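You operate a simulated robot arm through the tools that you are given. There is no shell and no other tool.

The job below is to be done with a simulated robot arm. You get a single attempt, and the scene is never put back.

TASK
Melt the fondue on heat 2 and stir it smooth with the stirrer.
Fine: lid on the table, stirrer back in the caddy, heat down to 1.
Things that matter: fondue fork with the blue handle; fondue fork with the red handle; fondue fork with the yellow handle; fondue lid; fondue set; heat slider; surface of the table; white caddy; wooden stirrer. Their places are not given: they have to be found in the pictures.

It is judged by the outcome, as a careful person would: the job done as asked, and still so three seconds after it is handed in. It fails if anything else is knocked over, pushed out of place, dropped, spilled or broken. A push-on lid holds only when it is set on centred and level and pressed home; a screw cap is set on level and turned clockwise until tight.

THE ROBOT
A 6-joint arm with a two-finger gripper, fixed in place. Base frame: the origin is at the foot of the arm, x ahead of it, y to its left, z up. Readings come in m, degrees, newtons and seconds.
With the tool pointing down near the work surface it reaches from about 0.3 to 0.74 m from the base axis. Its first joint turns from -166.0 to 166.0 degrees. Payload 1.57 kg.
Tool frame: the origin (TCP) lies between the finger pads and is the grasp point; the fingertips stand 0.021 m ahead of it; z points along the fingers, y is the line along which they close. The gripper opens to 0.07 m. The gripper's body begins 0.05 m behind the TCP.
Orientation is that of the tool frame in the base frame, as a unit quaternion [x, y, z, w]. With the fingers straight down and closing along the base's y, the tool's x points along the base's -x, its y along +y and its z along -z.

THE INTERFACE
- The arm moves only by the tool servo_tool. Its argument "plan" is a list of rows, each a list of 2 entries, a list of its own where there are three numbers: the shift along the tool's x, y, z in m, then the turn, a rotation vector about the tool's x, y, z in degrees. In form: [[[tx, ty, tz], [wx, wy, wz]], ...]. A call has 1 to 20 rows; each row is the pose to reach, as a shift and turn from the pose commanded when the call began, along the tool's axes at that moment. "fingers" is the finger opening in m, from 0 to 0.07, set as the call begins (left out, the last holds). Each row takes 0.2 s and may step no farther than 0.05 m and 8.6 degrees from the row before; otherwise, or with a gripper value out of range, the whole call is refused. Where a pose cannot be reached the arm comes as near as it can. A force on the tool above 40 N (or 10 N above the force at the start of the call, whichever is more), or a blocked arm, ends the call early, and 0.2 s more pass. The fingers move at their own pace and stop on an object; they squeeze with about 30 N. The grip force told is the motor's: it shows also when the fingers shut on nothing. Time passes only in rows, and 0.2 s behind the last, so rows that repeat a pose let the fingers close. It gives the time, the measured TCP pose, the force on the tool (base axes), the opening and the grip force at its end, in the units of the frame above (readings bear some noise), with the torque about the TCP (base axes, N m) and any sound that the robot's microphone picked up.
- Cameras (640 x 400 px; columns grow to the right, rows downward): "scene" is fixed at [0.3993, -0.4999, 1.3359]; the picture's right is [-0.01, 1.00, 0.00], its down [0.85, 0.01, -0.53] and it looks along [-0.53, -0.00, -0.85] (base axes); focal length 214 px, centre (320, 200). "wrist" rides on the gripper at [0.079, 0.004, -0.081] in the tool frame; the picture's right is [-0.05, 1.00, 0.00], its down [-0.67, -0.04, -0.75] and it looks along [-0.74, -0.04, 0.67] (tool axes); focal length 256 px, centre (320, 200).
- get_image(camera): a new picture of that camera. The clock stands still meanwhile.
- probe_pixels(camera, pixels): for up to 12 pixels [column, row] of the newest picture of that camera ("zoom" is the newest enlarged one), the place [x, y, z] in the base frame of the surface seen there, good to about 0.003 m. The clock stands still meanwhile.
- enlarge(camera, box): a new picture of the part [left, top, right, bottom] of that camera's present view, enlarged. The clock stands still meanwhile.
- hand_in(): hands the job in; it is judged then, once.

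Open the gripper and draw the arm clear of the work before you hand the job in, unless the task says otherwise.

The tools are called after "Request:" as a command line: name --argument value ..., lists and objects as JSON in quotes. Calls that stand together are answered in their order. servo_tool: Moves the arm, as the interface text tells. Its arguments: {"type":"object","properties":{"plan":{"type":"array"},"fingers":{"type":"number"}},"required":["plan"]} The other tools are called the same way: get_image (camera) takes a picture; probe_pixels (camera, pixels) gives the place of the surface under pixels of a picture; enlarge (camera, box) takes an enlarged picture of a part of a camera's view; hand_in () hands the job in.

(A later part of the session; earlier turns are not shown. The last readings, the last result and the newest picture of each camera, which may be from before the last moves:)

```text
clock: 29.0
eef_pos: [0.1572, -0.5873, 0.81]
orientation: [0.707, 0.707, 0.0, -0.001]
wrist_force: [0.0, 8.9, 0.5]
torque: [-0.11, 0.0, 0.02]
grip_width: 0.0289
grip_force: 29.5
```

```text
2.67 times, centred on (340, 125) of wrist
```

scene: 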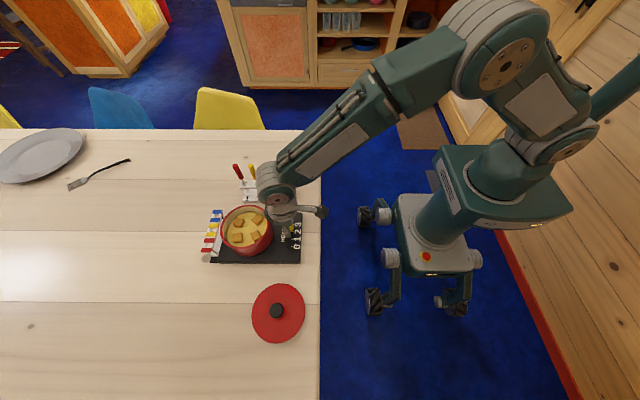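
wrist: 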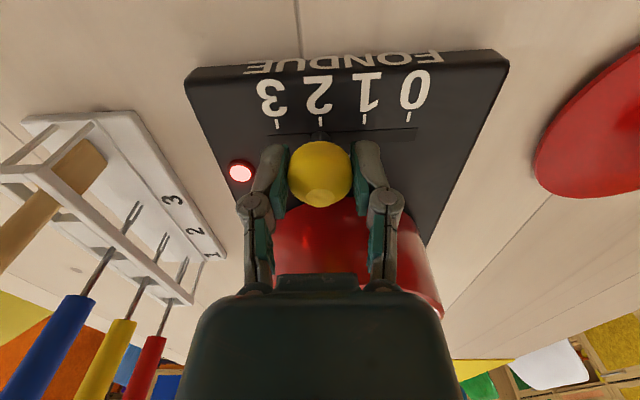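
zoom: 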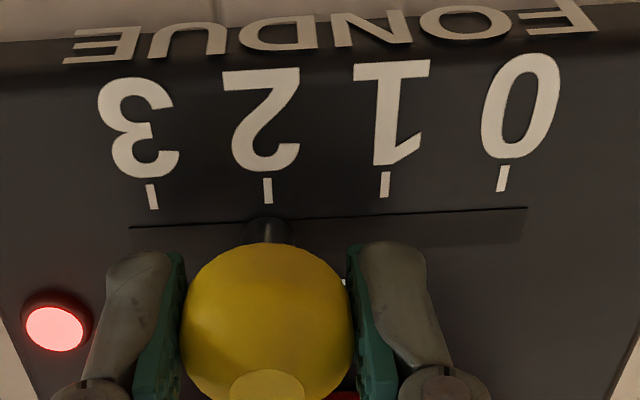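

The stem lines up exactly with the 2 tick. I release, rise, and move toward the caddy to view the stirrer.

Request:
servo_tool --plan '[[[0, 0, 0], [0, 0, 0]], [[0, 0, 0], [0, 0, 0]], [[0, 0, -0.03], [0, 0, 0]], [[0, 0, -0.075], [0, 0, 0]], [[0, 0, -0.12], [0, 0, 0]], [[0.01, -0.035, -0.15], [0, 0, 0]], [[0.02, -0.075, -0.17], [0, 0, 0]], [[0.03, -0.115, -0.18], [0, 0, 0]], [[0.03, -0.14, -0.18], [0, 0, 0]], [[0.03, -0.14, -0.18], [0, 0, 0]]]' --fingers 0.05

Request:
get_image --camera "wrist"

Request:
get_image --camera "scene"

```text
clock: 31.2
eef_pos: [0.0196, -0.5579, 0.99]
orientation: [0.707, 0.707, 0.0, 0.001]
wrist_force: [0.1, 0.4, 0.3]
torque: [-0.01, -0.02, 0.01]
grip_width: 0.0502
grip_force: 0.3
```

```text
taken
```

wrist: 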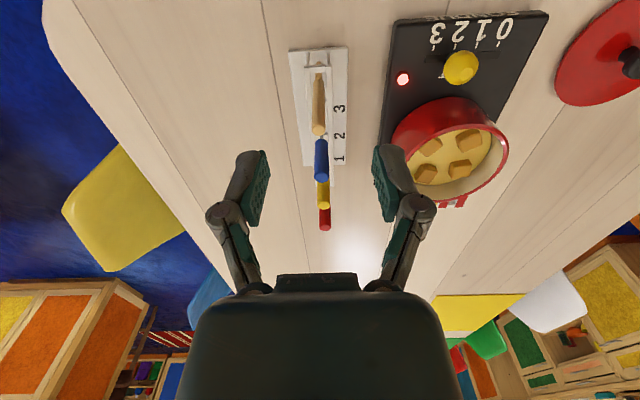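

```text
taken
```

scene: 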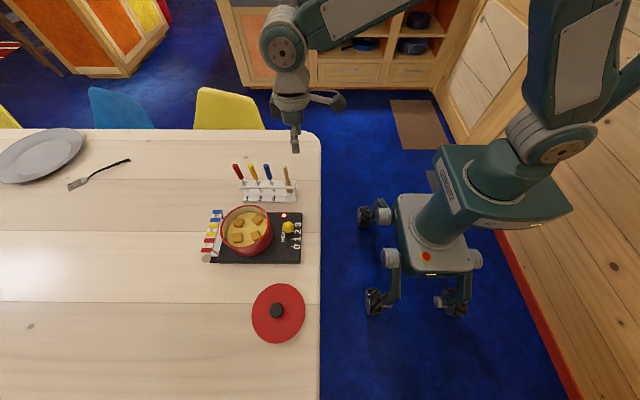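

Request:
enlarge --camera "wrist" --box '[270, 30, 380, 180]'

Request:
probe_pixels --camera "wrist" --pixels '[[319, 75], [319, 90], [319, 105], [319, 120], [319, 130], [313, 128], [324, 128], [319, 148], [319, 170], [310, 72], [328, 72], [319, 60]]'

Request:
enlarge --camera "scene" --box '[225, 155, 310, 210]'

```text
2.67 times, centred on (325, 105) of wrist
```

zoom: 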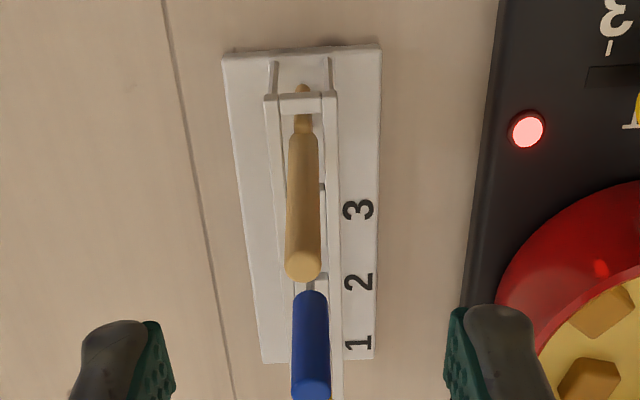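

```text
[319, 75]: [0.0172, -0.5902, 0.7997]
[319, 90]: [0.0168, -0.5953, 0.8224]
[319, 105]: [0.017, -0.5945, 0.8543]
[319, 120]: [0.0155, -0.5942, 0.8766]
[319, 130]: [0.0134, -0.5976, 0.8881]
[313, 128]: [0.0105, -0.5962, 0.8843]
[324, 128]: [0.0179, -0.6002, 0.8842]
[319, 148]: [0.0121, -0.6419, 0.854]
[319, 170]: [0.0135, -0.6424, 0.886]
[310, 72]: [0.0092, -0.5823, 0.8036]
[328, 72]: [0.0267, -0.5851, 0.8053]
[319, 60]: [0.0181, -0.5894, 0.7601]
```

```text
7.27 times, centred on (268, 182) of scene
```

zoom: 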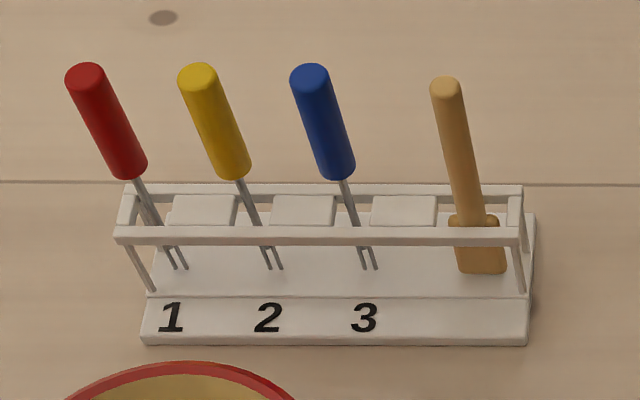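

The stirrer's handle stands at about (0.0155,-0.599), top z≈0.888, with a flat paddle between the caddy rails; the blue fork is 4 cm away. I move above it and go down with the fingers on its ±x sides.

Request:
servo_tool --plan '[[[-0.021, -0.001, 0.01], [0, 0, 0]], [[-0.042, -0.0015, 0.03], [0, 0, 0]], [[-0.042, -0.0015, 0.06], [0, 0, 0]], [[-0.042, -0.0015, 0.06], [0, 0, 0]]]' --fingers 0.05

Request:
get_image --camera "wrist"

Request:
enlarge --camera "scene" --box '[225, 120, 330, 210]'

```text
clock: 32.2
eef_pos: [0.016, -0.6, 0.9297]
orientation: [0.707, 0.707, 0.0, 0.001]
wrist_force: [0.4, -0.7, -0.1]
torque: [0.01, 0.02, -0.01]
grip_width: 0.0498
grip_force: 0.0
```

```text
taken
```

wrist: 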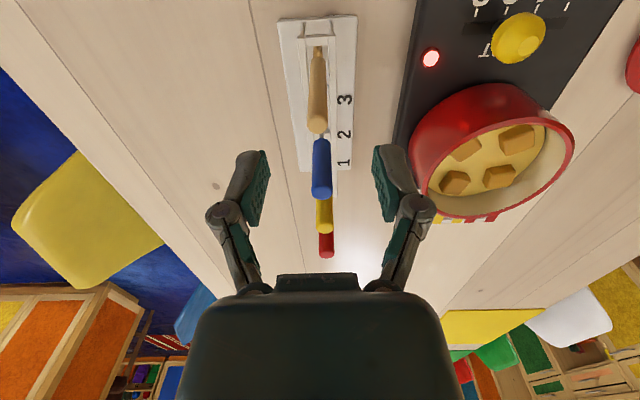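

```text
4.44 times, centred on (278, 165) of scene
```

zoom: 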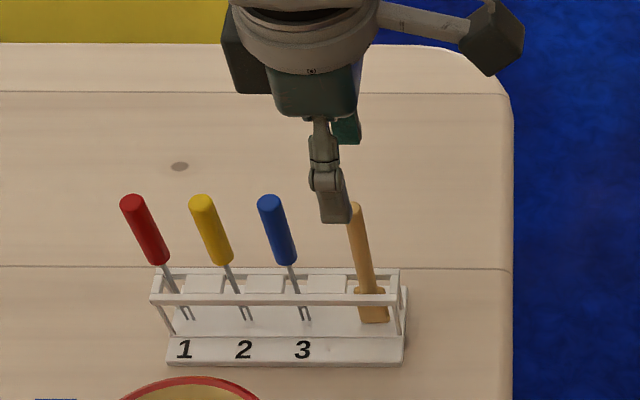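

The stirrer top appears at (317,128), matching the expected spot within 2 mm. I go down to z≈0.867 around the handle.

Request:
servo_tool --plan '[[[0, -0.0015, 0.02], [0, 0, 0]], [[0, -0.0015, 0.042], [0, 0, 0]], [[0, -0.0015, 0.058], [0, 0, 0]], [[0, -0.0015, 0.063], [0, 0, 0]], [[0, -0.0015, 0.063], [0, 0, 0]]]' --fingers 0.05

Request:
get_image --camera "wrist"

Request:
enlarge --camera "scene" --box '[225, 120, 330, 210]'

```text
clock: 33.4
eef_pos: [0.0142, -0.598, 0.8665]
orientation: [0.707, 0.707, -0.001, 0.0]
wrist_force: [0.3, 0.2, 0.3]
torque: [0.03, 0.01, -0.01]
grip_width: 0.0501
grip_force: 0.0
```

```text
taken
```

wrist: 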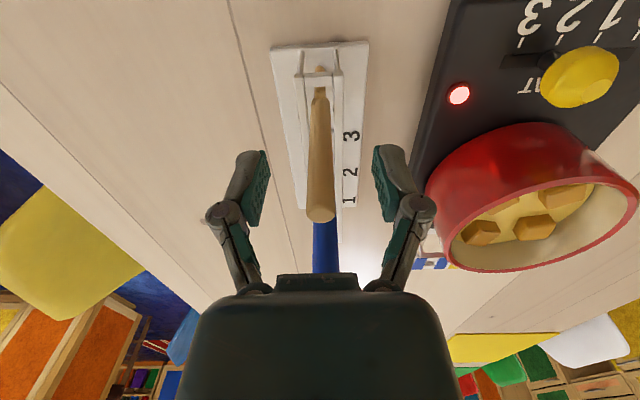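

```text
4.44 times, centred on (278, 165) of scene
```

zoom: 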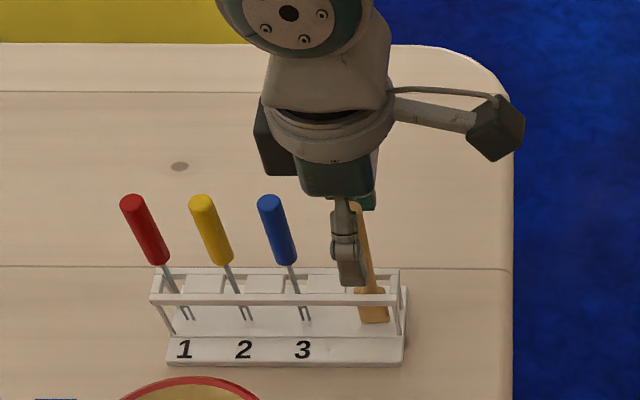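

The handle is between the pads at col 320. I nudge 2 mm toward +y and then close.

Request:
servo_tool --plan '[[[0.002, 0, 0], [0, 0, 0]], [[0.002, 0, 0], [0, 0, 0]]]' --fingers 0.05

Request:
servo_tool --plan '[[[0, 0, 0], [0, 0, 0]], [[0, 0, 0], [0, 0, 0]], [[0, 0, 0], [0, 0, 0]]]' --fingers 0.0

Request:
get_image --camera "wrist"

```text
clock: 34.0
eef_pos: [0.0152, -0.5967, 0.8675]
orientation: [0.707, 0.707, -0.001, 0.0]
wrist_force: [0.2, -1.2, -0.2]
torque: [0.0, 0.02, 0.02]
grip_width: 0.0502
grip_force: 0.0
```

```text
clock: 34.8
eef_pos: [0.0146, -0.5977, 0.8684]
orientation: [0.707, 0.707, -0.001, 0.001]
wrist_force: [0.1, 0.1, 8.7]
torque: [-0.06, 0.01, 0.0]
grip_width: 0.0099
grip_force: 29.8
```

```text
taken
```

wrist: 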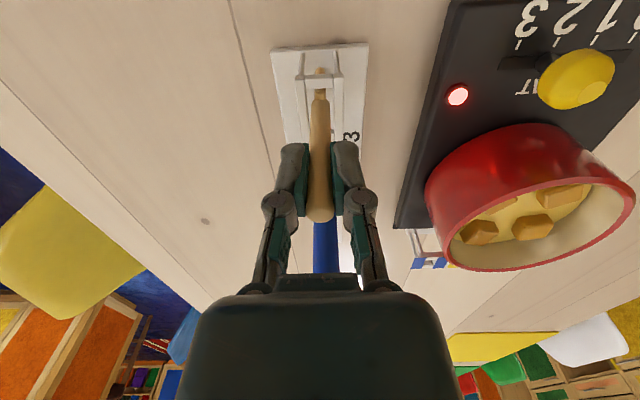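

The handle is gripped (0.0099, 30 N); seated pose of the TCP is (0.0143,-0.597,0.867). I lift it straight up out of the rails.

Request:
servo_tool --plan '[[[0, 0, -0.006], [0, 0, 0]], [[0, 0, -0.014], [0, 0, 0]], [[0, 0, -0.024], [0, 0, 0]], [[0, 0, -0.036], [0, 0, 0]], [[0, 0, -0.05], [0, 0, 0]], [[0, 0, -0.065], [0, 0, 0]], [[0, 0, -0.085], [0, 0, 0]], [[0, 0, -0.105], [0, 0, 0]], [[0, 0, -0.12], [0, 0, 0]], [[0, 0, -0.12], [0, 0, 0]]]' --fingers 0.0

Request:
get_image --camera "wrist"

Request:
get_image --camera "scene"

```text
clock: 37.0
eef_pos: [0.0153, -0.5996, 0.9866]
orientation: [0.707, 0.707, -0.001, 0.0]
wrist_force: [0.8, 0.1, -0.5]
torque: [0.01, -0.01, 0.02]
grip_width: 0.0098
grip_force: 30.1
```

```text
taken
```

wrist: 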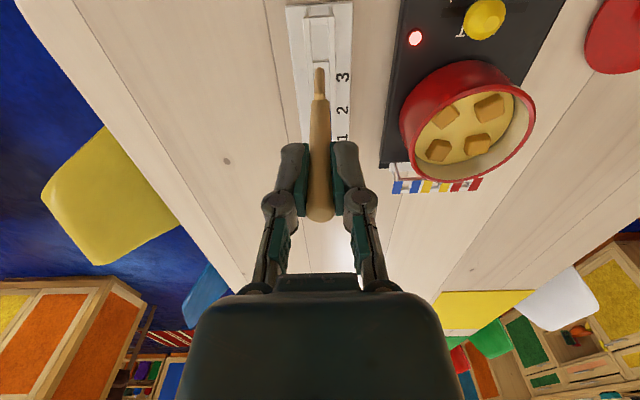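

```text
taken
```

scene: 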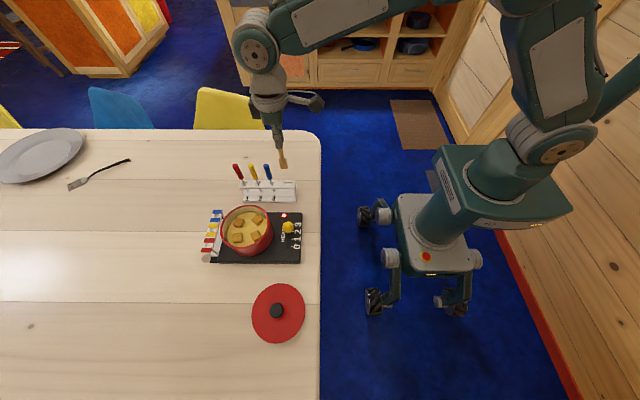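

The stirrer is out and upright. I enlarge the pot and the stirrer to measure the pot opening and the tip.

Request:
enlarge --camera "scene" --box '[205, 195, 285, 265]'

Request:
probe_pixels --camera "scene" --pixels '[[221, 228], [272, 228], [246, 206], [246, 249], [247, 229], [238, 224], [254, 240], [247, 237], [282, 164], [281, 156], [230, 235], [262, 222]]'

Request:
probe_pixels --camera "wrist" --pixels '[[319, 70], [319, 85], [319, 110], [319, 180], [319, 212], [400, 130], [535, 105], [470, 60], [466, 130], [470, 182], [420, 155], [520, 130]]'

```text
5.71 times, centred on (245, 230) of scene
```

zoom: 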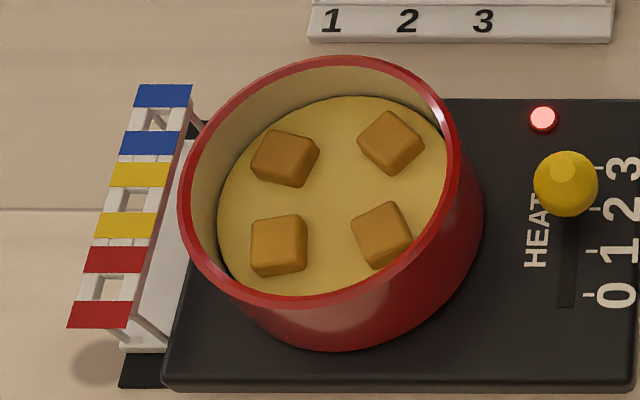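

```text
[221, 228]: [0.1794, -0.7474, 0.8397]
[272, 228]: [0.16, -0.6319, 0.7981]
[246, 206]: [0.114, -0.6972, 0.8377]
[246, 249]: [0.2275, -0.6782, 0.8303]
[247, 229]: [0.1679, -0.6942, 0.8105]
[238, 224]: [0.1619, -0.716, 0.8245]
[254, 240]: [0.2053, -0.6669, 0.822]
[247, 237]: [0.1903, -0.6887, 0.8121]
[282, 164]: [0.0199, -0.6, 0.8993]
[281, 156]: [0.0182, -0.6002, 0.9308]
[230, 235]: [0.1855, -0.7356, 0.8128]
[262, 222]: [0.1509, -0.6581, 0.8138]
```

```text
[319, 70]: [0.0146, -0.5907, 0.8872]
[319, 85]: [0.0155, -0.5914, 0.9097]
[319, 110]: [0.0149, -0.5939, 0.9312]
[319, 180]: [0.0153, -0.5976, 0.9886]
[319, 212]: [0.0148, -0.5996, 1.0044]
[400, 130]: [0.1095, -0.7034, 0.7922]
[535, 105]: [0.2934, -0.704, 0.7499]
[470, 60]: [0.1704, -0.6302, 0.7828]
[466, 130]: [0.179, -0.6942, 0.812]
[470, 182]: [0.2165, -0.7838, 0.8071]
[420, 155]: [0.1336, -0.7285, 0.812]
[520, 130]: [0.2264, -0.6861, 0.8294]
```

The pot centre is (0.171,-0.690), inner radius about 0.052, rim z≈0.839, surface z≈0.812; the stirrer tip hangs ~0.105 m below the TCP. I carry the stirrer over, first toward +x away from the forks, to above the pot centre.

Request:
servo_tool --plan '[[[0, 0.03, 0], [0, 0, 0]], [[-0.01, 0.07, 0], [0, 0, 0]], [[-0.035, 0.105, 0], [0, 0, 0]], [[-0.065, 0.135, 0], [0, 0, 0]], [[-0.085, 0.152, 0], [0, 0, 0]], [[-0.093, 0.157, 0], [0, 0, 0]], [[-0.093, 0.157, 0], [0, 0, 0]]]' --fingers 0.0

Request:
get_image --camera "wrist"

Request:
enlarge --camera "scene" --box '[190, 150, 318, 280]'

```text
clock: 38.6
eef_pos: [0.1731, -0.6893, 0.9884]
orientation: [0.707, 0.707, 0.001, 0.0]
wrist_force: [0.0, -0.1, 0.8]
torque: [0.03, -0.01, -0.02]
grip_width: 0.0099
grip_force: 29.5
```

```text
taken
```

wrist: 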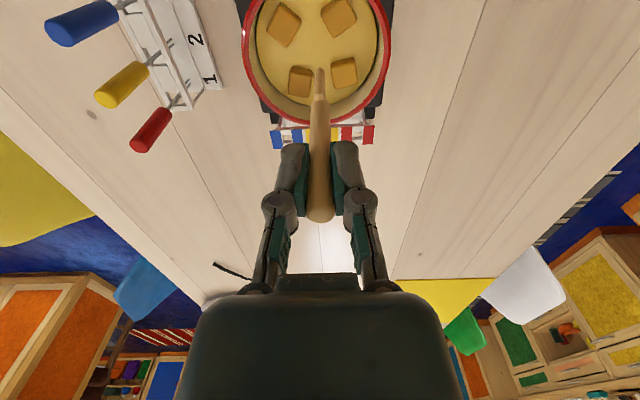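

```text
3.08 times, centred on (254, 215) of scene
```

zoom: 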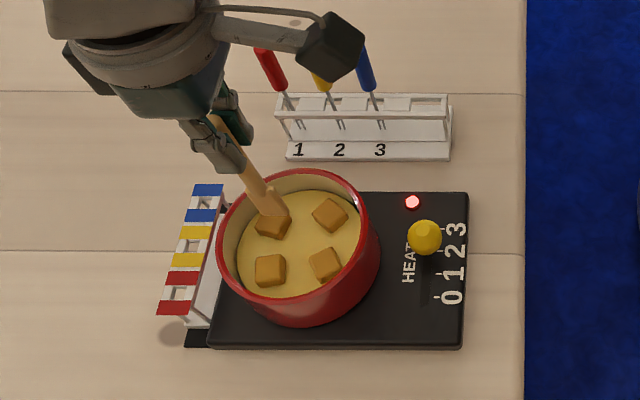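

The stirrer is centred above the pot. I lower it to just above the fondue (TCP 0.930) then gently in to TCP 0.905 with force watch.

Request:
servo_tool --plan '[[[0, 0, 0.02], [0, 0, 0]], [[0, 0, 0.04], [0, 0, 0]], [[0, 0, 0.055], [0, 0, 0]], [[0, 0, 0.065], [0, 0, 0]], [[0, 0, 0.072], [0, 0, 0]], [[0, 0, 0.078], [0, 0, 0]], [[0, 0, 0.082], [0, 0, 0]], [[0, 0, 0.082], [0, 0, 0]]]' --fingers 0.0

Request:
get_image --camera "wrist"

Request:
enlarge --camera "scene" --box '[190, 150, 318, 280]'

```text
clock: 40.4
eef_pos: [0.1719, -0.691, 0.9045]
orientation: [0.707, 0.707, -0.001, 0.001]
wrist_force: [0.0, 0.1, 0.6]
torque: [-0.01, -0.01, 0.03]
grip_width: 0.0098
grip_force: 29.7
```

```text
taken
```

wrist: 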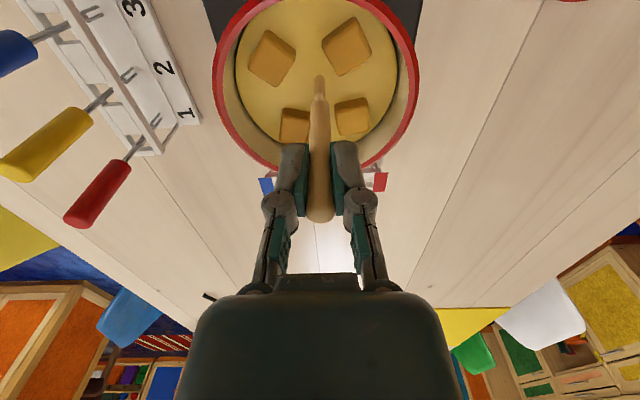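

```text
3.08 times, centred on (254, 215) of scene
```

zoom: 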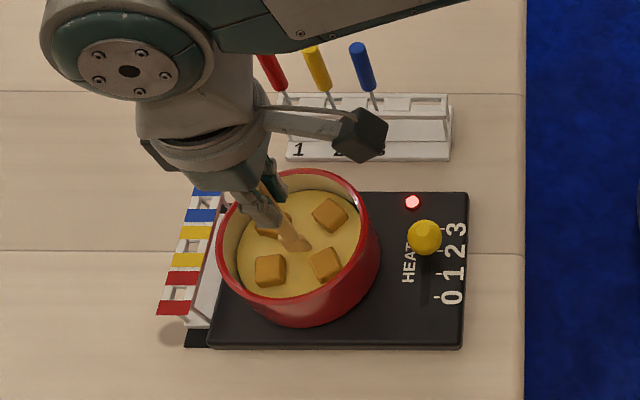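

The tip is in the fondue with no contact force; cubes are still solid. I start stirring gently in a small circle (r≈0.018) and watch the forces.

Request:
servo_tool --plan '[[[0.018, 0, 0], [0, 0, 0]], [[0.0146, 0.0106, 0], [0, 0, 0]], [[0.0056, 0.0171, 0], [0, 0, 0]], [[-0.0056, 0.0171, 0], [0, 0, 0]], [[-0.0146, 0.0106, 0], [0, 0, 0]], [[-0.018, 0, 0], [0, 0, 0]], [[-0.0146, -0.0106, 0], [0, 0, 0]], [[-0.0056, -0.0171, 0], [0, 0, 0]], [[0.0056, -0.0171, 0], [0, 0, 0]], [[0.0146, -0.0106, 0], [0, 0, 0]], [[0.018, 0, 0], [0, 0, 0]], [[0.0146, 0.0106, 0], [0, 0, 0]], [[0.0056, 0.0171, 0], [0, 0, 0]], [[-0.0056, 0.0171, 0], [0, 0, 0]], [[-0.0146, 0.0106, 0], [0, 0, 0]], [[-0.018, 0, 0], [0, 0, 0]], [[-0.0146, -0.0106, 0], [0, 0, 0]], [[-0.0056, -0.0171, 0], [0, 0, 0]], [[0.0056, -0.0171, 0], [0, 0, 0]], [[0, 0, 0], [0, 0, 0]]]' --fingers 0.0

Request:
enlarge --camera "wrist" --box '[200, 0, 440, 180]'

Request:
enlarge --camera "scene" --box '[205, 195, 305, 265]'

```text
clock: 44.6
eef_pos: [0.1722, -0.6913, 0.9053]
orientation: [0.708, 0.707, -0.001, -0.001]
wrist_force: [-0.5, 0.7, -1.1]
torque: [0.0, 0.02, -0.01]
grip_width: 0.0097
grip_force: 29.7
out of reach, approached as far as the arm can: row 5, 6, 15, 16
```

```text
2.22 times, centred on (320, 90) of wrist
```

zoom: 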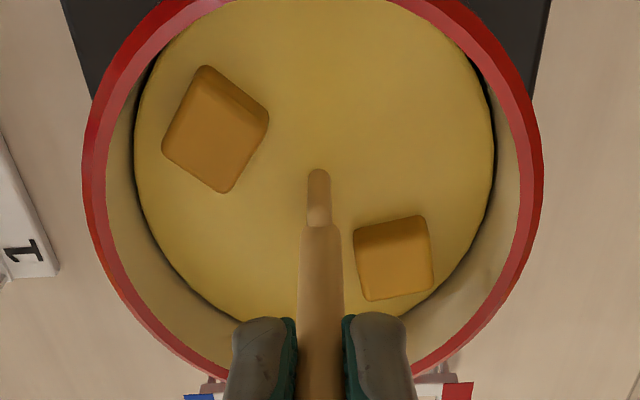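

```text
5.71 times, centred on (255, 230) of scene
```

zoom: 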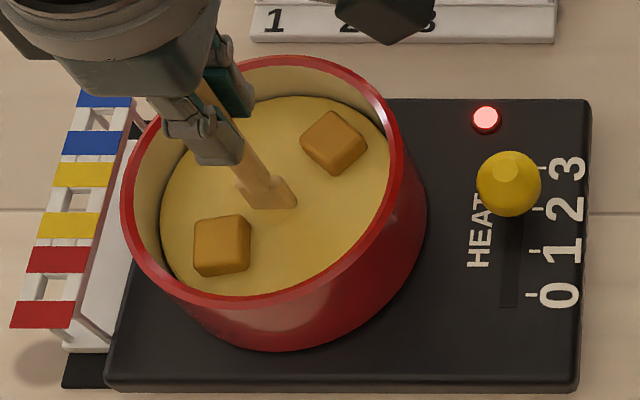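

Two of the four cubes have melted into the fondue; rows toward -y were at the reach limit, so I shift the circle 4 mm toward +y and keep stirring.

Request:
servo_tool --plan '[[[0.02, 0, 0], [0, 0, 0]], [[0.0169, 0.0106, 0], [0, 0, 0]], [[0.0089, 0.0171, 0], [0, 0, 0]], [[-0.0009, 0.0171, 0], [0, 0, 0]], [[-0.0089, 0.0106, 0], [0, 0, 0]], [[-0.012, 0, 0], [0, 0, 0]], [[-0.0089, -0.0106, 0], [0, 0, 0]], [[-0.0009, -0.0171, 0], [0, 0, 0]], [[0.0089, -0.0171, 0], [0, 0, 0]], [[0.0169, -0.0106, 0], [0, 0, 0]], [[0.02, 0, 0], [0, 0, 0]], [[0.0169, 0.0106, 0], [0, 0, 0]], [[0.0089, 0.0171, 0], [0, 0, 0]], [[-0.0009, 0.0171, 0], [0, 0, 0]], [[-0.0089, 0.0106, 0], [0, 0, 0]], [[-0.012, 0, 0], [0, 0, 0]], [[-0.0089, -0.0106, 0], [0, 0, 0]], [[-0.0009, -0.0171, 0], [0, 0, 0]], [[0.0089, -0.0171, 0], [0, 0, 0]], [[0, 0, 0], [0, 0, 0]]]' --fingers 0.0

Request:
enlarge --camera "wrist" --box '[200, 0, 440, 180]'

Request:
enlarge --camera "scene" --box '[205, 195, 305, 265]'

```text
clock: 48.8
eef_pos: [0.1723, -0.7004, 0.9066]
orientation: [0.708, 0.707, -0.001, 0.0]
wrist_force: [-0.4, 0.2, 0.5]
torque: [0.03, 0.0, 0.0]
grip_width: 0.0098
grip_force: 29.9
out of reach, approached as far as the arm can: row 18, 19, 20
```

```text
2.22 times, centred on (320, 90) of wrist
```

zoom: 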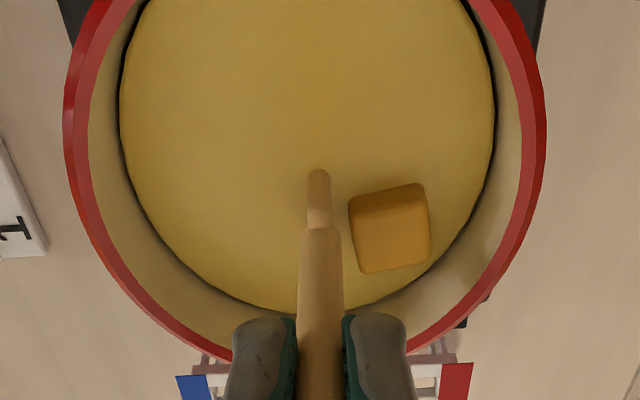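

```text
5.71 times, centred on (255, 230) of scene
```

zoom: 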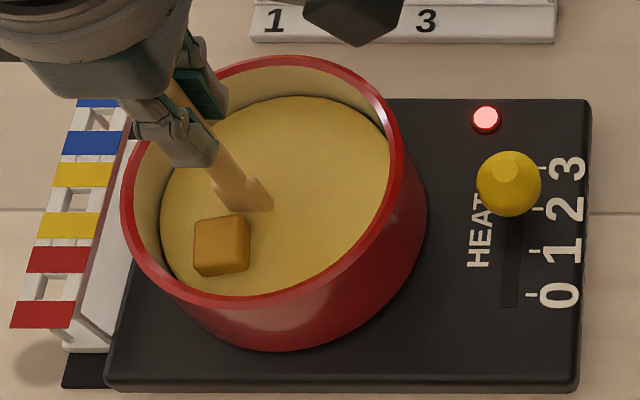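

Three of four cubes have melted; the last is near (0.19,-0.71). The arm ended about 1 cm further out (-0.7004) at its reach limit, so I draw back gently toward +y and check the pose.

Request:
servo_tool --plan '[[[0.005, 0, 0], [0, 0, 0]], [[0.01, 0, 0], [0, 0, 0]]]' --fingers 0.0

Request:
get_image --camera "wrist"

Request:
probe_pixels --camera "wrist" --pixels '[[350, 95], [340, 110], [320, 120], [365, 85], [319, 75]]'

```text
clock: 49.4
eef_pos: [0.1756, -0.7009, 0.9071]
orientation: [0.707, 0.707, 0.0, 0.0]
wrist_force: [-0.5, -0.7, -0.6]
torque: [-0.01, -0.03, -0.01]
grip_width: 0.0099
grip_force: 30.2
out of reach, approached as far as the arm can: row 1, 2
```

```text
taken
```

wrist: 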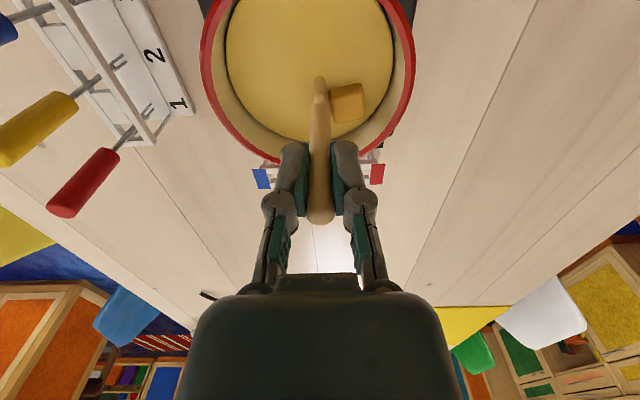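

```text
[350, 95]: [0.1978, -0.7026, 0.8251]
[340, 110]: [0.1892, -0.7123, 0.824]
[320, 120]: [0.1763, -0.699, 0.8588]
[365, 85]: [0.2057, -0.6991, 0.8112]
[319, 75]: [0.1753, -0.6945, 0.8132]
```

The readings (radius stuck at 0.722 while the commanded y is about -0.68) tell that the arm is fully stretched and the solver is stuck there. I look at the arm in the scene picture, then try to bend the elbow by a small downward move (the tip has ~1.5 cm below it).

Request:
get_image --camera "scene"

Request:
servo_tool --plan '[[[0, 0, 0.003], [0, 0, 0]], [[0, 0, 0.006], [0, 0, 0]]]' --fingers 0.0

```text
taken
```

scene: 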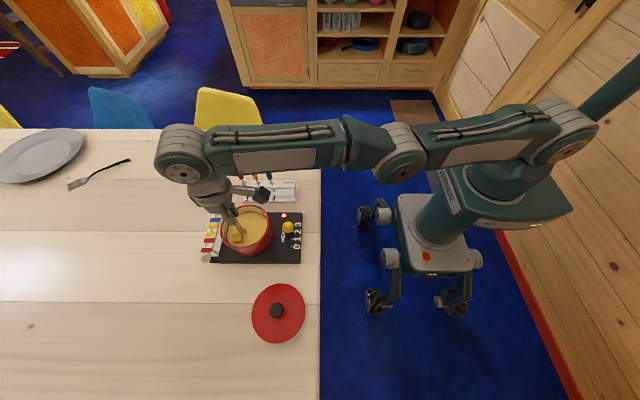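

```text
clock: 50.0
eef_pos: [0.176, -0.702, 0.9011]
orientation: [0.707, 0.707, 0.0, -0.001]
wrist_force: [0.2, 0.0, -0.4]
torque: [0.0, 0.0, -0.02]
grip_width: 0.0097
grip_force: 30.0
```

That downward step was reached (z 0.901). Now I try drawing inward (+y) again.

Request:
servo_tool --plan '[[[0.005, 0, 0], [0, 0, 0]], [[0.01, 0, 0], [0, 0, 0]]]' --fingers 0.0

```text
clock: 50.6
eef_pos: [0.1788, -0.7002, 0.9019]
orientation: [0.707, 0.707, 0.001, 0.0]
wrist_force: [-0.3, 0.3, 0.3]
torque: [0.02, 0.04, -0.02]
grip_width: 0.0097
grip_force: 30.3
out of reach, approached as far as the arm can: row 1, 2
```

The arm is stuck at its full radius (0.7227), but it can still swing sideways. I stir with sideways strokes along that arc (x 0.137–0.206), sweeping through the last cube at (0.195,-0.705).

Request:
servo_tool --plan '[[[0.0035, 0.014, 0], [0, 0, 0]], [[0.0076, 0.027, 0], [0, 0, 0]], [[0.0035, 0.014, 0], [0, 0, 0]], [[0, 0, 0], [0, 0, 0]], [[-0.0035, -0.014, 0], [0, 0, 0]], [[-0.0066, -0.028, 0], [0, 0, 0]], [[-0.009, -0.04, 0], [0, 0, 0]], [[-0.0066, -0.028, 0], [0, 0, 0]], [[-0.0035, -0.014, 0], [0, 0, 0]], [[0, 0, 0], [0, 0, 0]], [[0.0035, 0.014, 0], [0, 0, 0]], [[0.0076, 0.027, 0], [0, 0, 0]], [[0.0035, 0.014, 0], [0, 0, 0]], [[0, 0, 0], [0, 0, 0]]]' --fingers 0.0

Request:
enlarge --camera "wrist" --box '[200, 0, 440, 180]'

Request:
enlarge --camera "scene" --box '[205, 195, 305, 265]'

```text
clock: 53.6
eef_pos: [0.1805, -0.7006, 0.9031]
orientation: [0.707, 0.708, 0.0, -0.001]
wrist_force: [-0.2, -0.5, 0.6]
torque: [0.01, -0.01, -0.02]
grip_width: 0.0097
grip_force: 29.7
```

```text
2.22 times, centred on (320, 90) of wrist
```

zoom: 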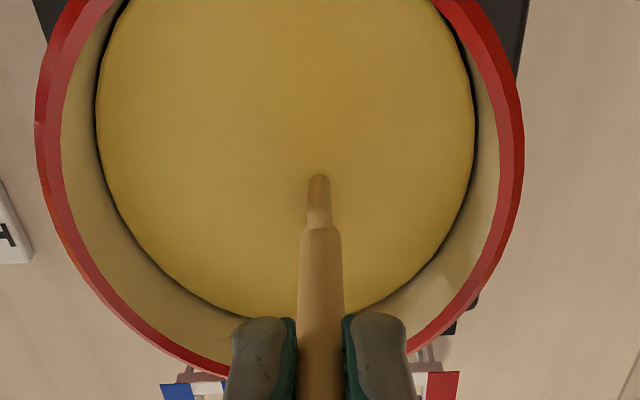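

```text
5.71 times, centred on (255, 230) of scene
```

zoom: 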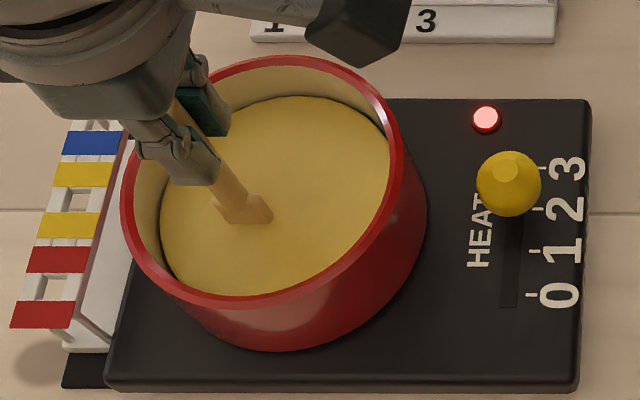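

All the cubes are gone and the surface looks smooth. I give it another set of strokes to be sure it's stirred smooth.

Request:
servo_tool --plan '[[[0.0035, 0.013, 0], [0, 0, 0]], [[0.007, 0.025, 0], [0, 0, 0]], [[0.0035, 0.013, 0], [0, 0, 0]], [[0, 0, 0], [0, 0, 0]], [[-0.0035, -0.014, 0], [0, 0, 0]], [[-0.0066, -0.028, 0], [0, 0, 0]], [[-0.009, -0.04, 0], [0, 0, 0]], [[-0.0066, -0.028, 0], [0, 0, 0]], [[-0.0035, -0.014, 0], [0, 0, 0]], [[0, 0, 0], [0, 0, 0]], [[0.0035, 0.013, 0], [0, 0, 0]], [[0.007, 0.025, 0], [0, 0, 0]], [[0.0035, 0.013, 0], [0, 0, 0]], [[0, 0, 0], [0, 0, 0]], [[-0.0035, -0.014, 0], [0, 0, 0]], [[-0.0066, -0.028, 0], [0, 0, 0]], [[-0.009, -0.04, 0], [0, 0, 0]], [[-0.0066, -0.028, 0], [0, 0, 0]], [[-0.0035, -0.014, 0], [0, 0, 0]], [[-0.002, -0.008, 0], [0, 0, 0]]]' --fingers 0.0

Request:
enlarge --camera "scene" --box '[205, 195, 305, 265]'

Request:
get_image --camera "wrist"

```text
clock: 57.8
eef_pos: [0.1703, -0.7024, 0.9029]
orientation: [0.706, 0.708, 0.001, -0.001]
wrist_force: [-1.1, -0.2, -0.2]
torque: [-0.02, -0.01, 0.02]
grip_width: 0.0101
grip_force: 30.2
```

```text
5.71 times, centred on (255, 230) of scene
```

zoom: 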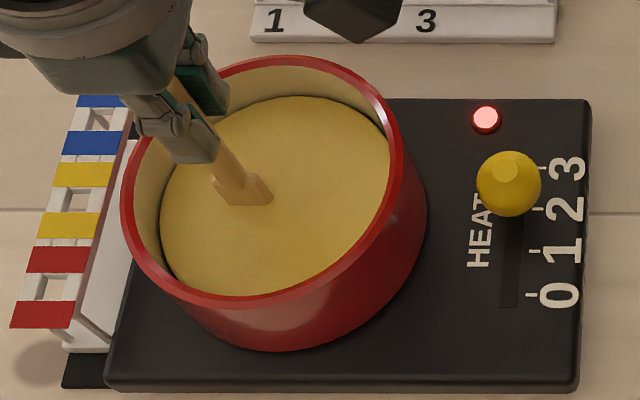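

```text
taken
```

wrist: 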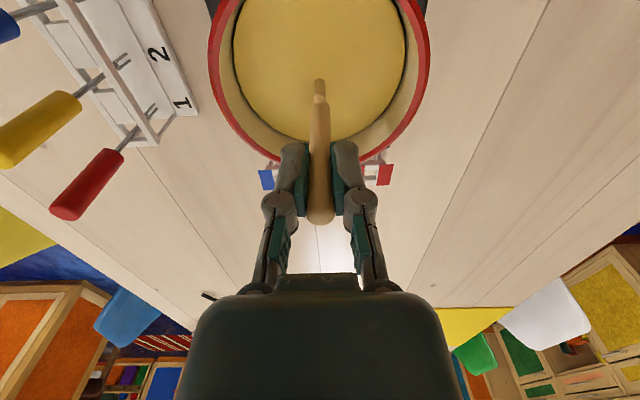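

The fondue is smooth now. I lift the stirrer straight up out of the pot (the solver may let r shrink a little as it rises).

Request:
servo_tool --plan '[[[0, 0, -0.015], [0, 0, 0]], [[0, 0, -0.03], [0, 0, 0]], [[0, 0, -0.05], [0, 0, 0]], [[0, 0, -0.07], [0, 0, 0]], [[0, 0, -0.09], [0, 0, 0]], [[0, 0, -0.1], [0, 0, 0]], [[0, 0, -0.1], [0, 0, 0]]]' --fingers 0.0

Request:
get_image --camera "scene"

```text
clock: 59.4
eef_pos: [0.1659, -0.6855, 0.9998]
orientation: [0.707, 0.707, 0.0, 0.0]
wrist_force: [0.5, -0.4, 0.0]
torque: [-0.03, -0.01, 0.0]
grip_width: 0.01
grip_force: 29.9
out of reach, approached as far as the arm can: row 3, 4, 5, 6, 7
```

```text
taken
```

scene: 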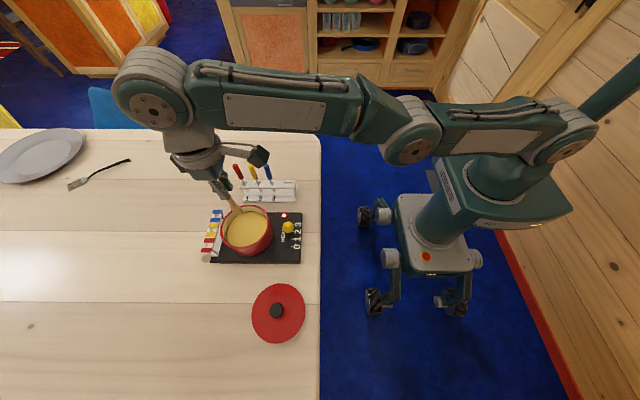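

The stirrer is out (z≈1.0, r≈0.705). I now test an inward move at this height.

Request:
servo_tool --plan '[[[0.01, 0, 0], [0, 0, 0]], [[0.02, 0, 0], [0, 0, 0]], [[0.03, 0, 0], [0, 0, 0]]]' --fingers 0.0

```text
clock: 60.2
eef_pos: [0.1673, -0.684, 1.0006]
orientation: [0.708, 0.707, 0.0, 0.0]
wrist_force: [-0.9, 0.5, 0.3]
torque: [-0.02, -0.01, 0.0]
grip_width: 0.0099
grip_force: 29.8
out of reach, approached as far as the arm can: row 1, 2, 3
```

Inward is still blocked. I try a downward move at constant position (over the pot centre), which should make the elbow bend the right way.

Request:
servo_tool --plan '[[[0, 0, 0.02], [0, 0, 0]], [[0, 0, 0.04], [0, 0, 0]], [[0, 0, 0.055], [0, 0, 0]]]' --fingers 0.0

```text
clock: 61.0
eef_pos: [0.1722, -0.6945, 0.948]
orientation: [0.707, 0.708, 0.001, 0.0]
wrist_force: [0.0, 0.5, 1.1]
torque: [0.03, 0.02, -0.01]
grip_width: 0.0097
grip_force: 29.5
out of reach, approached as far as the arm can: row 1, 2, 3
```

Still at full stretch (r≈0.7155). I test whether the elbow sits past straight by commanding slightly outward and then downward, staying within the pot opening.

Request:
servo_tool --plan '[[[-0.015, 0, 0], [0, 0, 0]], [[-0.015, 0, 0.01], [0, 0, 0]]]' --fingers 0.0

```text
clock: 61.6
eef_pos: [0.1682, -0.6991, 0.9427]
orientation: [0.707, 0.707, -0.001, 0.001]
wrist_force: [0.1, 0.5, 0.5]
torque: [-0.01, -0.01, 0.01]
grip_width: 0.01
grip_force: 29.9
out of reach, approached as far as the arm can: row 1, 2
```

The outward command gained ~2 mm of radius, so the elbow was slightly past straight. From here I try inward together with down.

Request:
servo_tool --plan '[[[0.0, 0, 0.015], [0, 0, 0]], [[0.004, 0, 0.02], [0, 0, 0]], [[0.01, 0, 0.02], [0, 0, 0]]]' --fingers 0.0

```text
clock: 62.4
eef_pos: [0.1695, -0.6987, 0.9239]
orientation: [0.707, 0.707, 0.001, 0.0]
wrist_force: [-0.8, 0.0, -0.6]
torque: [0.0, 0.0, 0.01]
grip_width: 0.0098
grip_force: 30.0
out of reach, approached as far as the arm can: row 2, 3
```

I look at the arm itself in the scene picture and probe its joints to understand the elbow's state.

Request:
get_image --camera "scene"

Request:
probe_pixels --camera "scene" --pixels '[[570, 150], [410, 145], [400, 160], [165, 140], [180, 150], [500, 140], [270, 140], [330, 135], [450, 140], [540, 120]]'

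```text
taken
```

scene: 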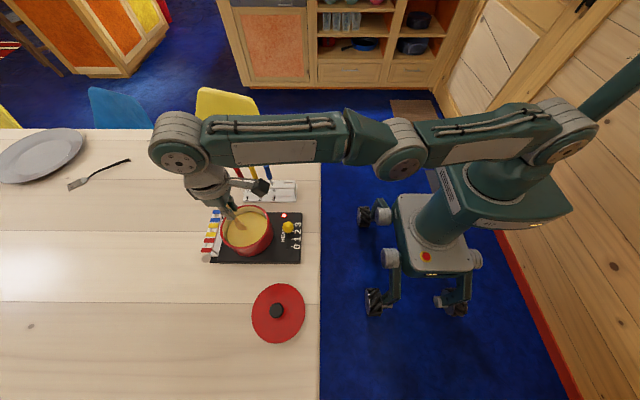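

```text
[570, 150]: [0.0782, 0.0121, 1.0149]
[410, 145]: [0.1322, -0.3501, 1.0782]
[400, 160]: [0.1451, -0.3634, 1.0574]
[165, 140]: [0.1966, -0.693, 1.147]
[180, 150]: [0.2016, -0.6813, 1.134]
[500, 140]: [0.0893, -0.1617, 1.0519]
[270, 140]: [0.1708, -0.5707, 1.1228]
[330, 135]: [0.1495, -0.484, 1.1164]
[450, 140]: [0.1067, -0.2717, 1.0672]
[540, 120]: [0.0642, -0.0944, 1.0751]
```

I probe the joint caps' centres more exactly.

Request:
enlarge --camera "scene" --box '[360, 90, 620, 200]'

Request:
probe_pixels --camera "scene" --pixels '[[180, 161], [405, 169], [568, 154], [398, 169], [412, 169], [405, 176], [173, 161], [187, 161], [180, 168], [575, 148], [560, 156], [405, 160]]'

```text
2.46 times, centred on (490, 145) of scene
```

zoom: 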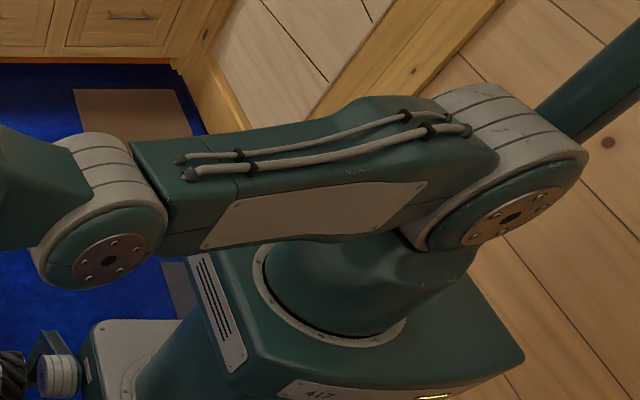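

```text
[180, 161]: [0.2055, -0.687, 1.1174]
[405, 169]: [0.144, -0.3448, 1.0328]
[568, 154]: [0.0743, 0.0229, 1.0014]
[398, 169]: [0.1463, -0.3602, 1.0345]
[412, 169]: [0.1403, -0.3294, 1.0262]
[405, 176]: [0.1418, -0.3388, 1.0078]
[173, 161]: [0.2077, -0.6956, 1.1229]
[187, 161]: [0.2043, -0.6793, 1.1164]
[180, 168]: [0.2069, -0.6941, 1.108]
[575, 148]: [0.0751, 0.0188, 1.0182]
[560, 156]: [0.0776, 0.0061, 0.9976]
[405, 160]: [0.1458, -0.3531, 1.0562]
```

The joint positions show the forearm bent ~10° past straight (elbow low), which is why it can't pull inward. I'll raise the arm at this outward radius (pulling it straight), then come down in big steps so that the elbow bends the right way; first the rise, with the stirrer clear above the pot.

Request:
servo_tool --plan '[[[0, 0, -0.03], [0, 0, 0]], [[0, 0, -0.07], [0, 0, 0]], [[0, 0, -0.11], [0, 0, 0]], [[0, 0, -0.15], [0, 0, 0]], [[0, 0, -0.19], [0, 0, 0]], [[0, 0, -0.19], [0, 0, 0]], [[0, 0, -0.19], [0, 0, 0]], [[0, 0, -0.19], [0, 0, 0]]]' --fingers 0.0

Request:
get_image --camera "scene"

```text
clock: 64.2
eef_pos: [0.162, -0.6593, 1.089]
orientation: [0.707, 0.707, -0.001, 0.0]
wrist_force: [0.1, -0.1, -0.2]
torque: [0.01, 0.0, -0.03]
grip_width: 0.0098
grip_force: 29.9
out of reach, approached as far as the arm can: row 2, 3, 4, 5, 6, 7, 8
```

```text
taken
```

scene: 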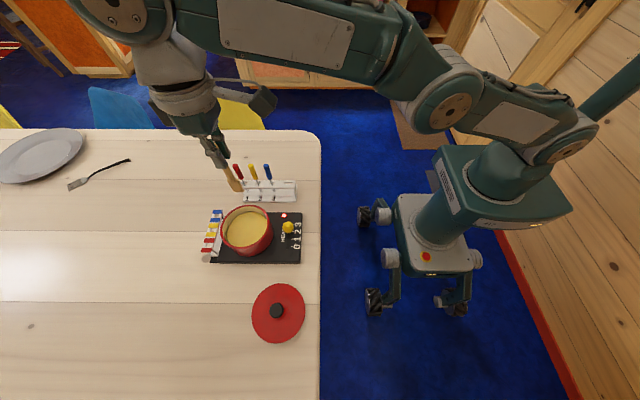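

The arm is now pulled straight (r=0.679 at z=1.089, matching a straight-arm length). Now I come down in large steps along the straight arc with slight outward bias, then pull inward.

Request:
servo_tool --plan '[[[-0.0184, 0.0045, 0.044], [0, 0, 0]], [[-0.033, 0.0081, 0.088], [0, 0, 0]], [[-0.0194, 0.0048, 0.1], [0, 0, 0]], [[-0.0049, 0.0012, 0.1], [0, 0, 0]]]' --fingers 0.0

Request:
get_image --camera "scene"

```text
clock: 65.2
eef_pos: [0.1672, -0.686, 0.9909]
orientation: [0.707, 0.707, 0.0, 0.0]
wrist_force: [0.2, -0.5, 1.6]
torque: [0.0, -0.01, 0.05]
grip_width: 0.0097
grip_force: 30.1
out of reach, approached as far as the arm can: row 1, 2, 3, 4
```

```text
taken
```

scene: 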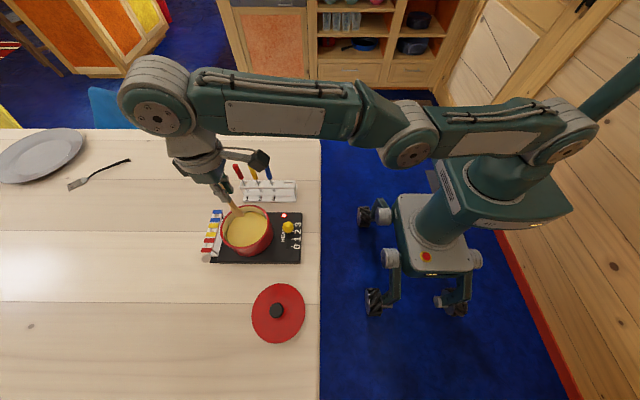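

Downward motion didn't flip the elbow. Tilting the tool so the fingers swing toward the base should rotate the elbow the right way; I pull outward first, then tilt up to 25.5° about the wrist centre and pull inward, well above the pot.

Request:
servo_tool --plan '[[[-0.0117, 0.0029, 0], [0, 0, 0]], [[-0.0117, 0.0029, 0], [0, 0, 0]], [[0.0162, -0.004, -0.0021], [2.03, 8.25, 0]], [[0.0473, -0.0116, -0.0085], [4.06, 16.5, 0]], [[0.0782, -0.0192, -0.0189], [6.08, 24.76, 0]], [[0.0956, -0.0235, -0.0189], [6.08, 24.76, 0]], [[0.1102, -0.0271, -0.0189], [6.08, 24.76, 0]]]' --fingers 0.0

Request:
get_image --camera "scene"

```text
clock: 66.8
eef_pos: [0.1401, -0.5727, 1.0082]
orientation: [0.69, 0.69, 0.113, -0.188]
wrist_force: [-0.1, 0.3, 0.7]
torque: [-0.02, -0.03, 0.0]
grip_width: 0.0098
grip_force: 30.1
out of reach, approached as far as the arm can: row 1, 2, 3, 5
```

```text
taken
```

scene: 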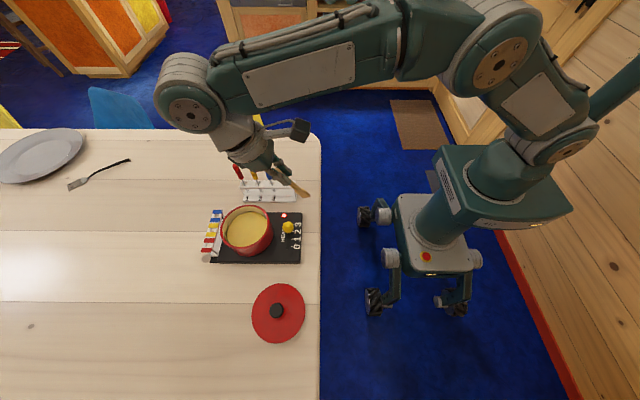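

The elbow flipped back up; the pose was reached. I now undo the tilt with the TCP held in place (about (0.140,-0.573,1.008)), clear of everything.

Request:
servo_tool --plan '[[[0, 0, 0], [-2.03, -8.25, 0]], [[0, 0, 0], [-4.06, -16.5, 0]], [[0, 0, 0], [-6.08, -24.76, 0]], [[0, 0, 0], [-6.08, -24.76, 0]]]' --fingers 0.0

Request:
get_image --camera "scene"

Request:
get_image --camera "wrist"

```text
clock: 67.8
eef_pos: [0.1397, -0.5742, 1.0076]
orientation: [0.707, 0.707, -0.001, 0.001]
wrist_force: [0.3, -0.8, 0.3]
torque: [-0.02, 0.0, 0.0]
grip_width: 0.0098
grip_force: 29.6
```

```text
taken
```

scene: 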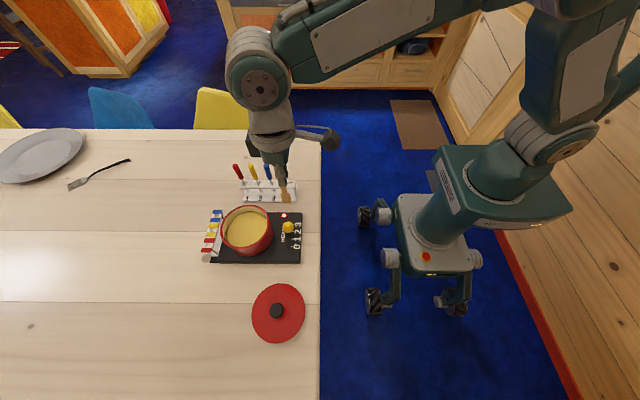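

```text
taken
```

wrist: 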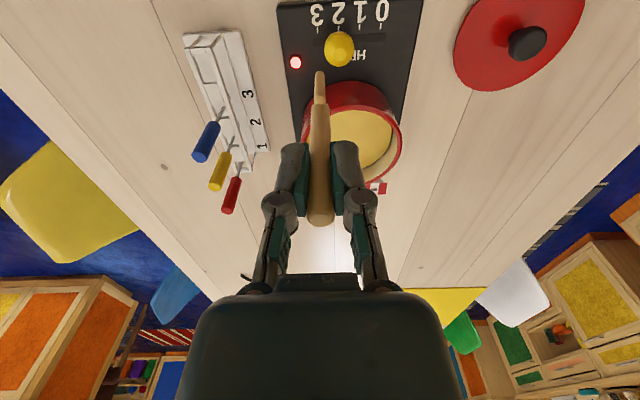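

The tool is upright again. Before putting the stirrer away I check the fondue's surface in enlarged pictures.

Request:
enlarge --camera "scene" --box '[205, 195, 305, 265]'

Request:
enlarge --camera "wrist" --box '[280, 0, 420, 190]'

```text
5.71 times, centred on (255, 230) of scene
```

zoom: 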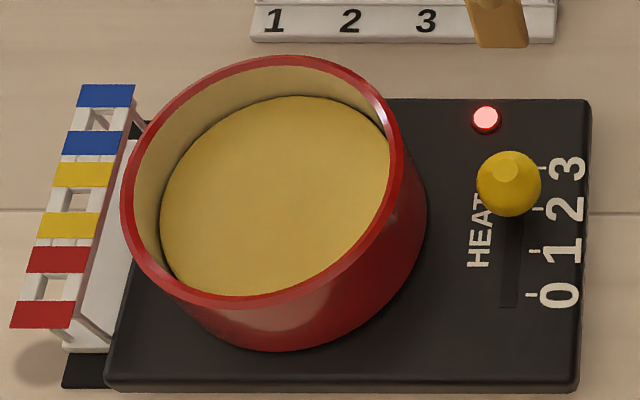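

```text
2.11 times, centred on (350, 95) of wrist
```

zoom: 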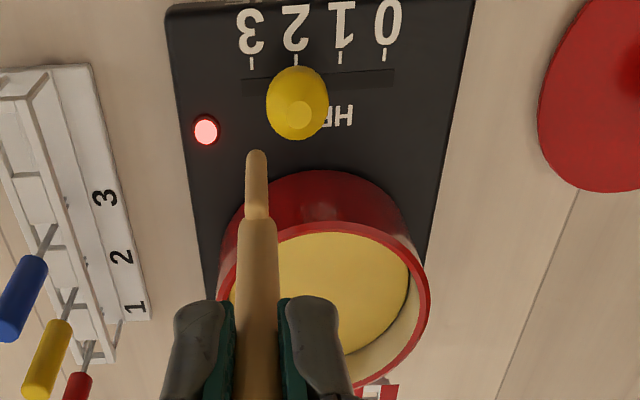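

The surface is uniformly smooth with no lumps. I carry the stirrer back over its caddy slot at safe height.

Request:
servo_tool --plan '[[[-0.004, -0.03, 0], [0, 0, 0]], [[-0.01, -0.065, 0], [0, 0, 0]], [[-0.018, -0.1, 0], [0, 0, 0]], [[-0.0228, -0.1254, 0], [0, 0, 0]], [[-0.0228, -0.1254, 0.01], [0, 0, 0]], [[-0.0228, -0.1254, 0.02], [0, 0, 0]], [[-0.0228, -0.1254, 0.02], [0, 0, 0]]]' --fingers 0.0

Request:
get_image --camera "wrist"

Request:
enlarge --camera "scene" --box '[225, 145, 315, 215]'

```text
clock: 69.4
eef_pos: [0.0146, -0.5972, 0.9884]
orientation: [0.707, 0.707, -0.001, 0.001]
wrist_force: [-0.8, 0.7, 0.3]
torque: [0.01, 0.01, 0.01]
grip_width: 0.0103
grip_force: 30.5
```

```text
taken
```

wrist: 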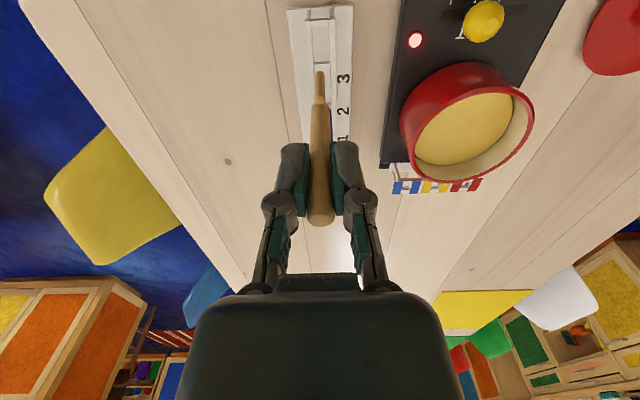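

```text
5.71 times, centred on (270, 180) of scene
```

zoom: 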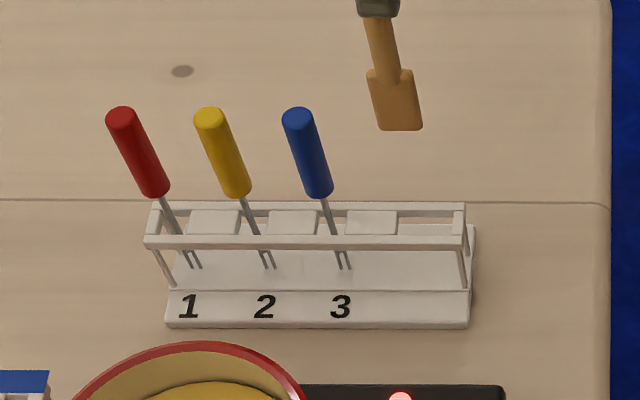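

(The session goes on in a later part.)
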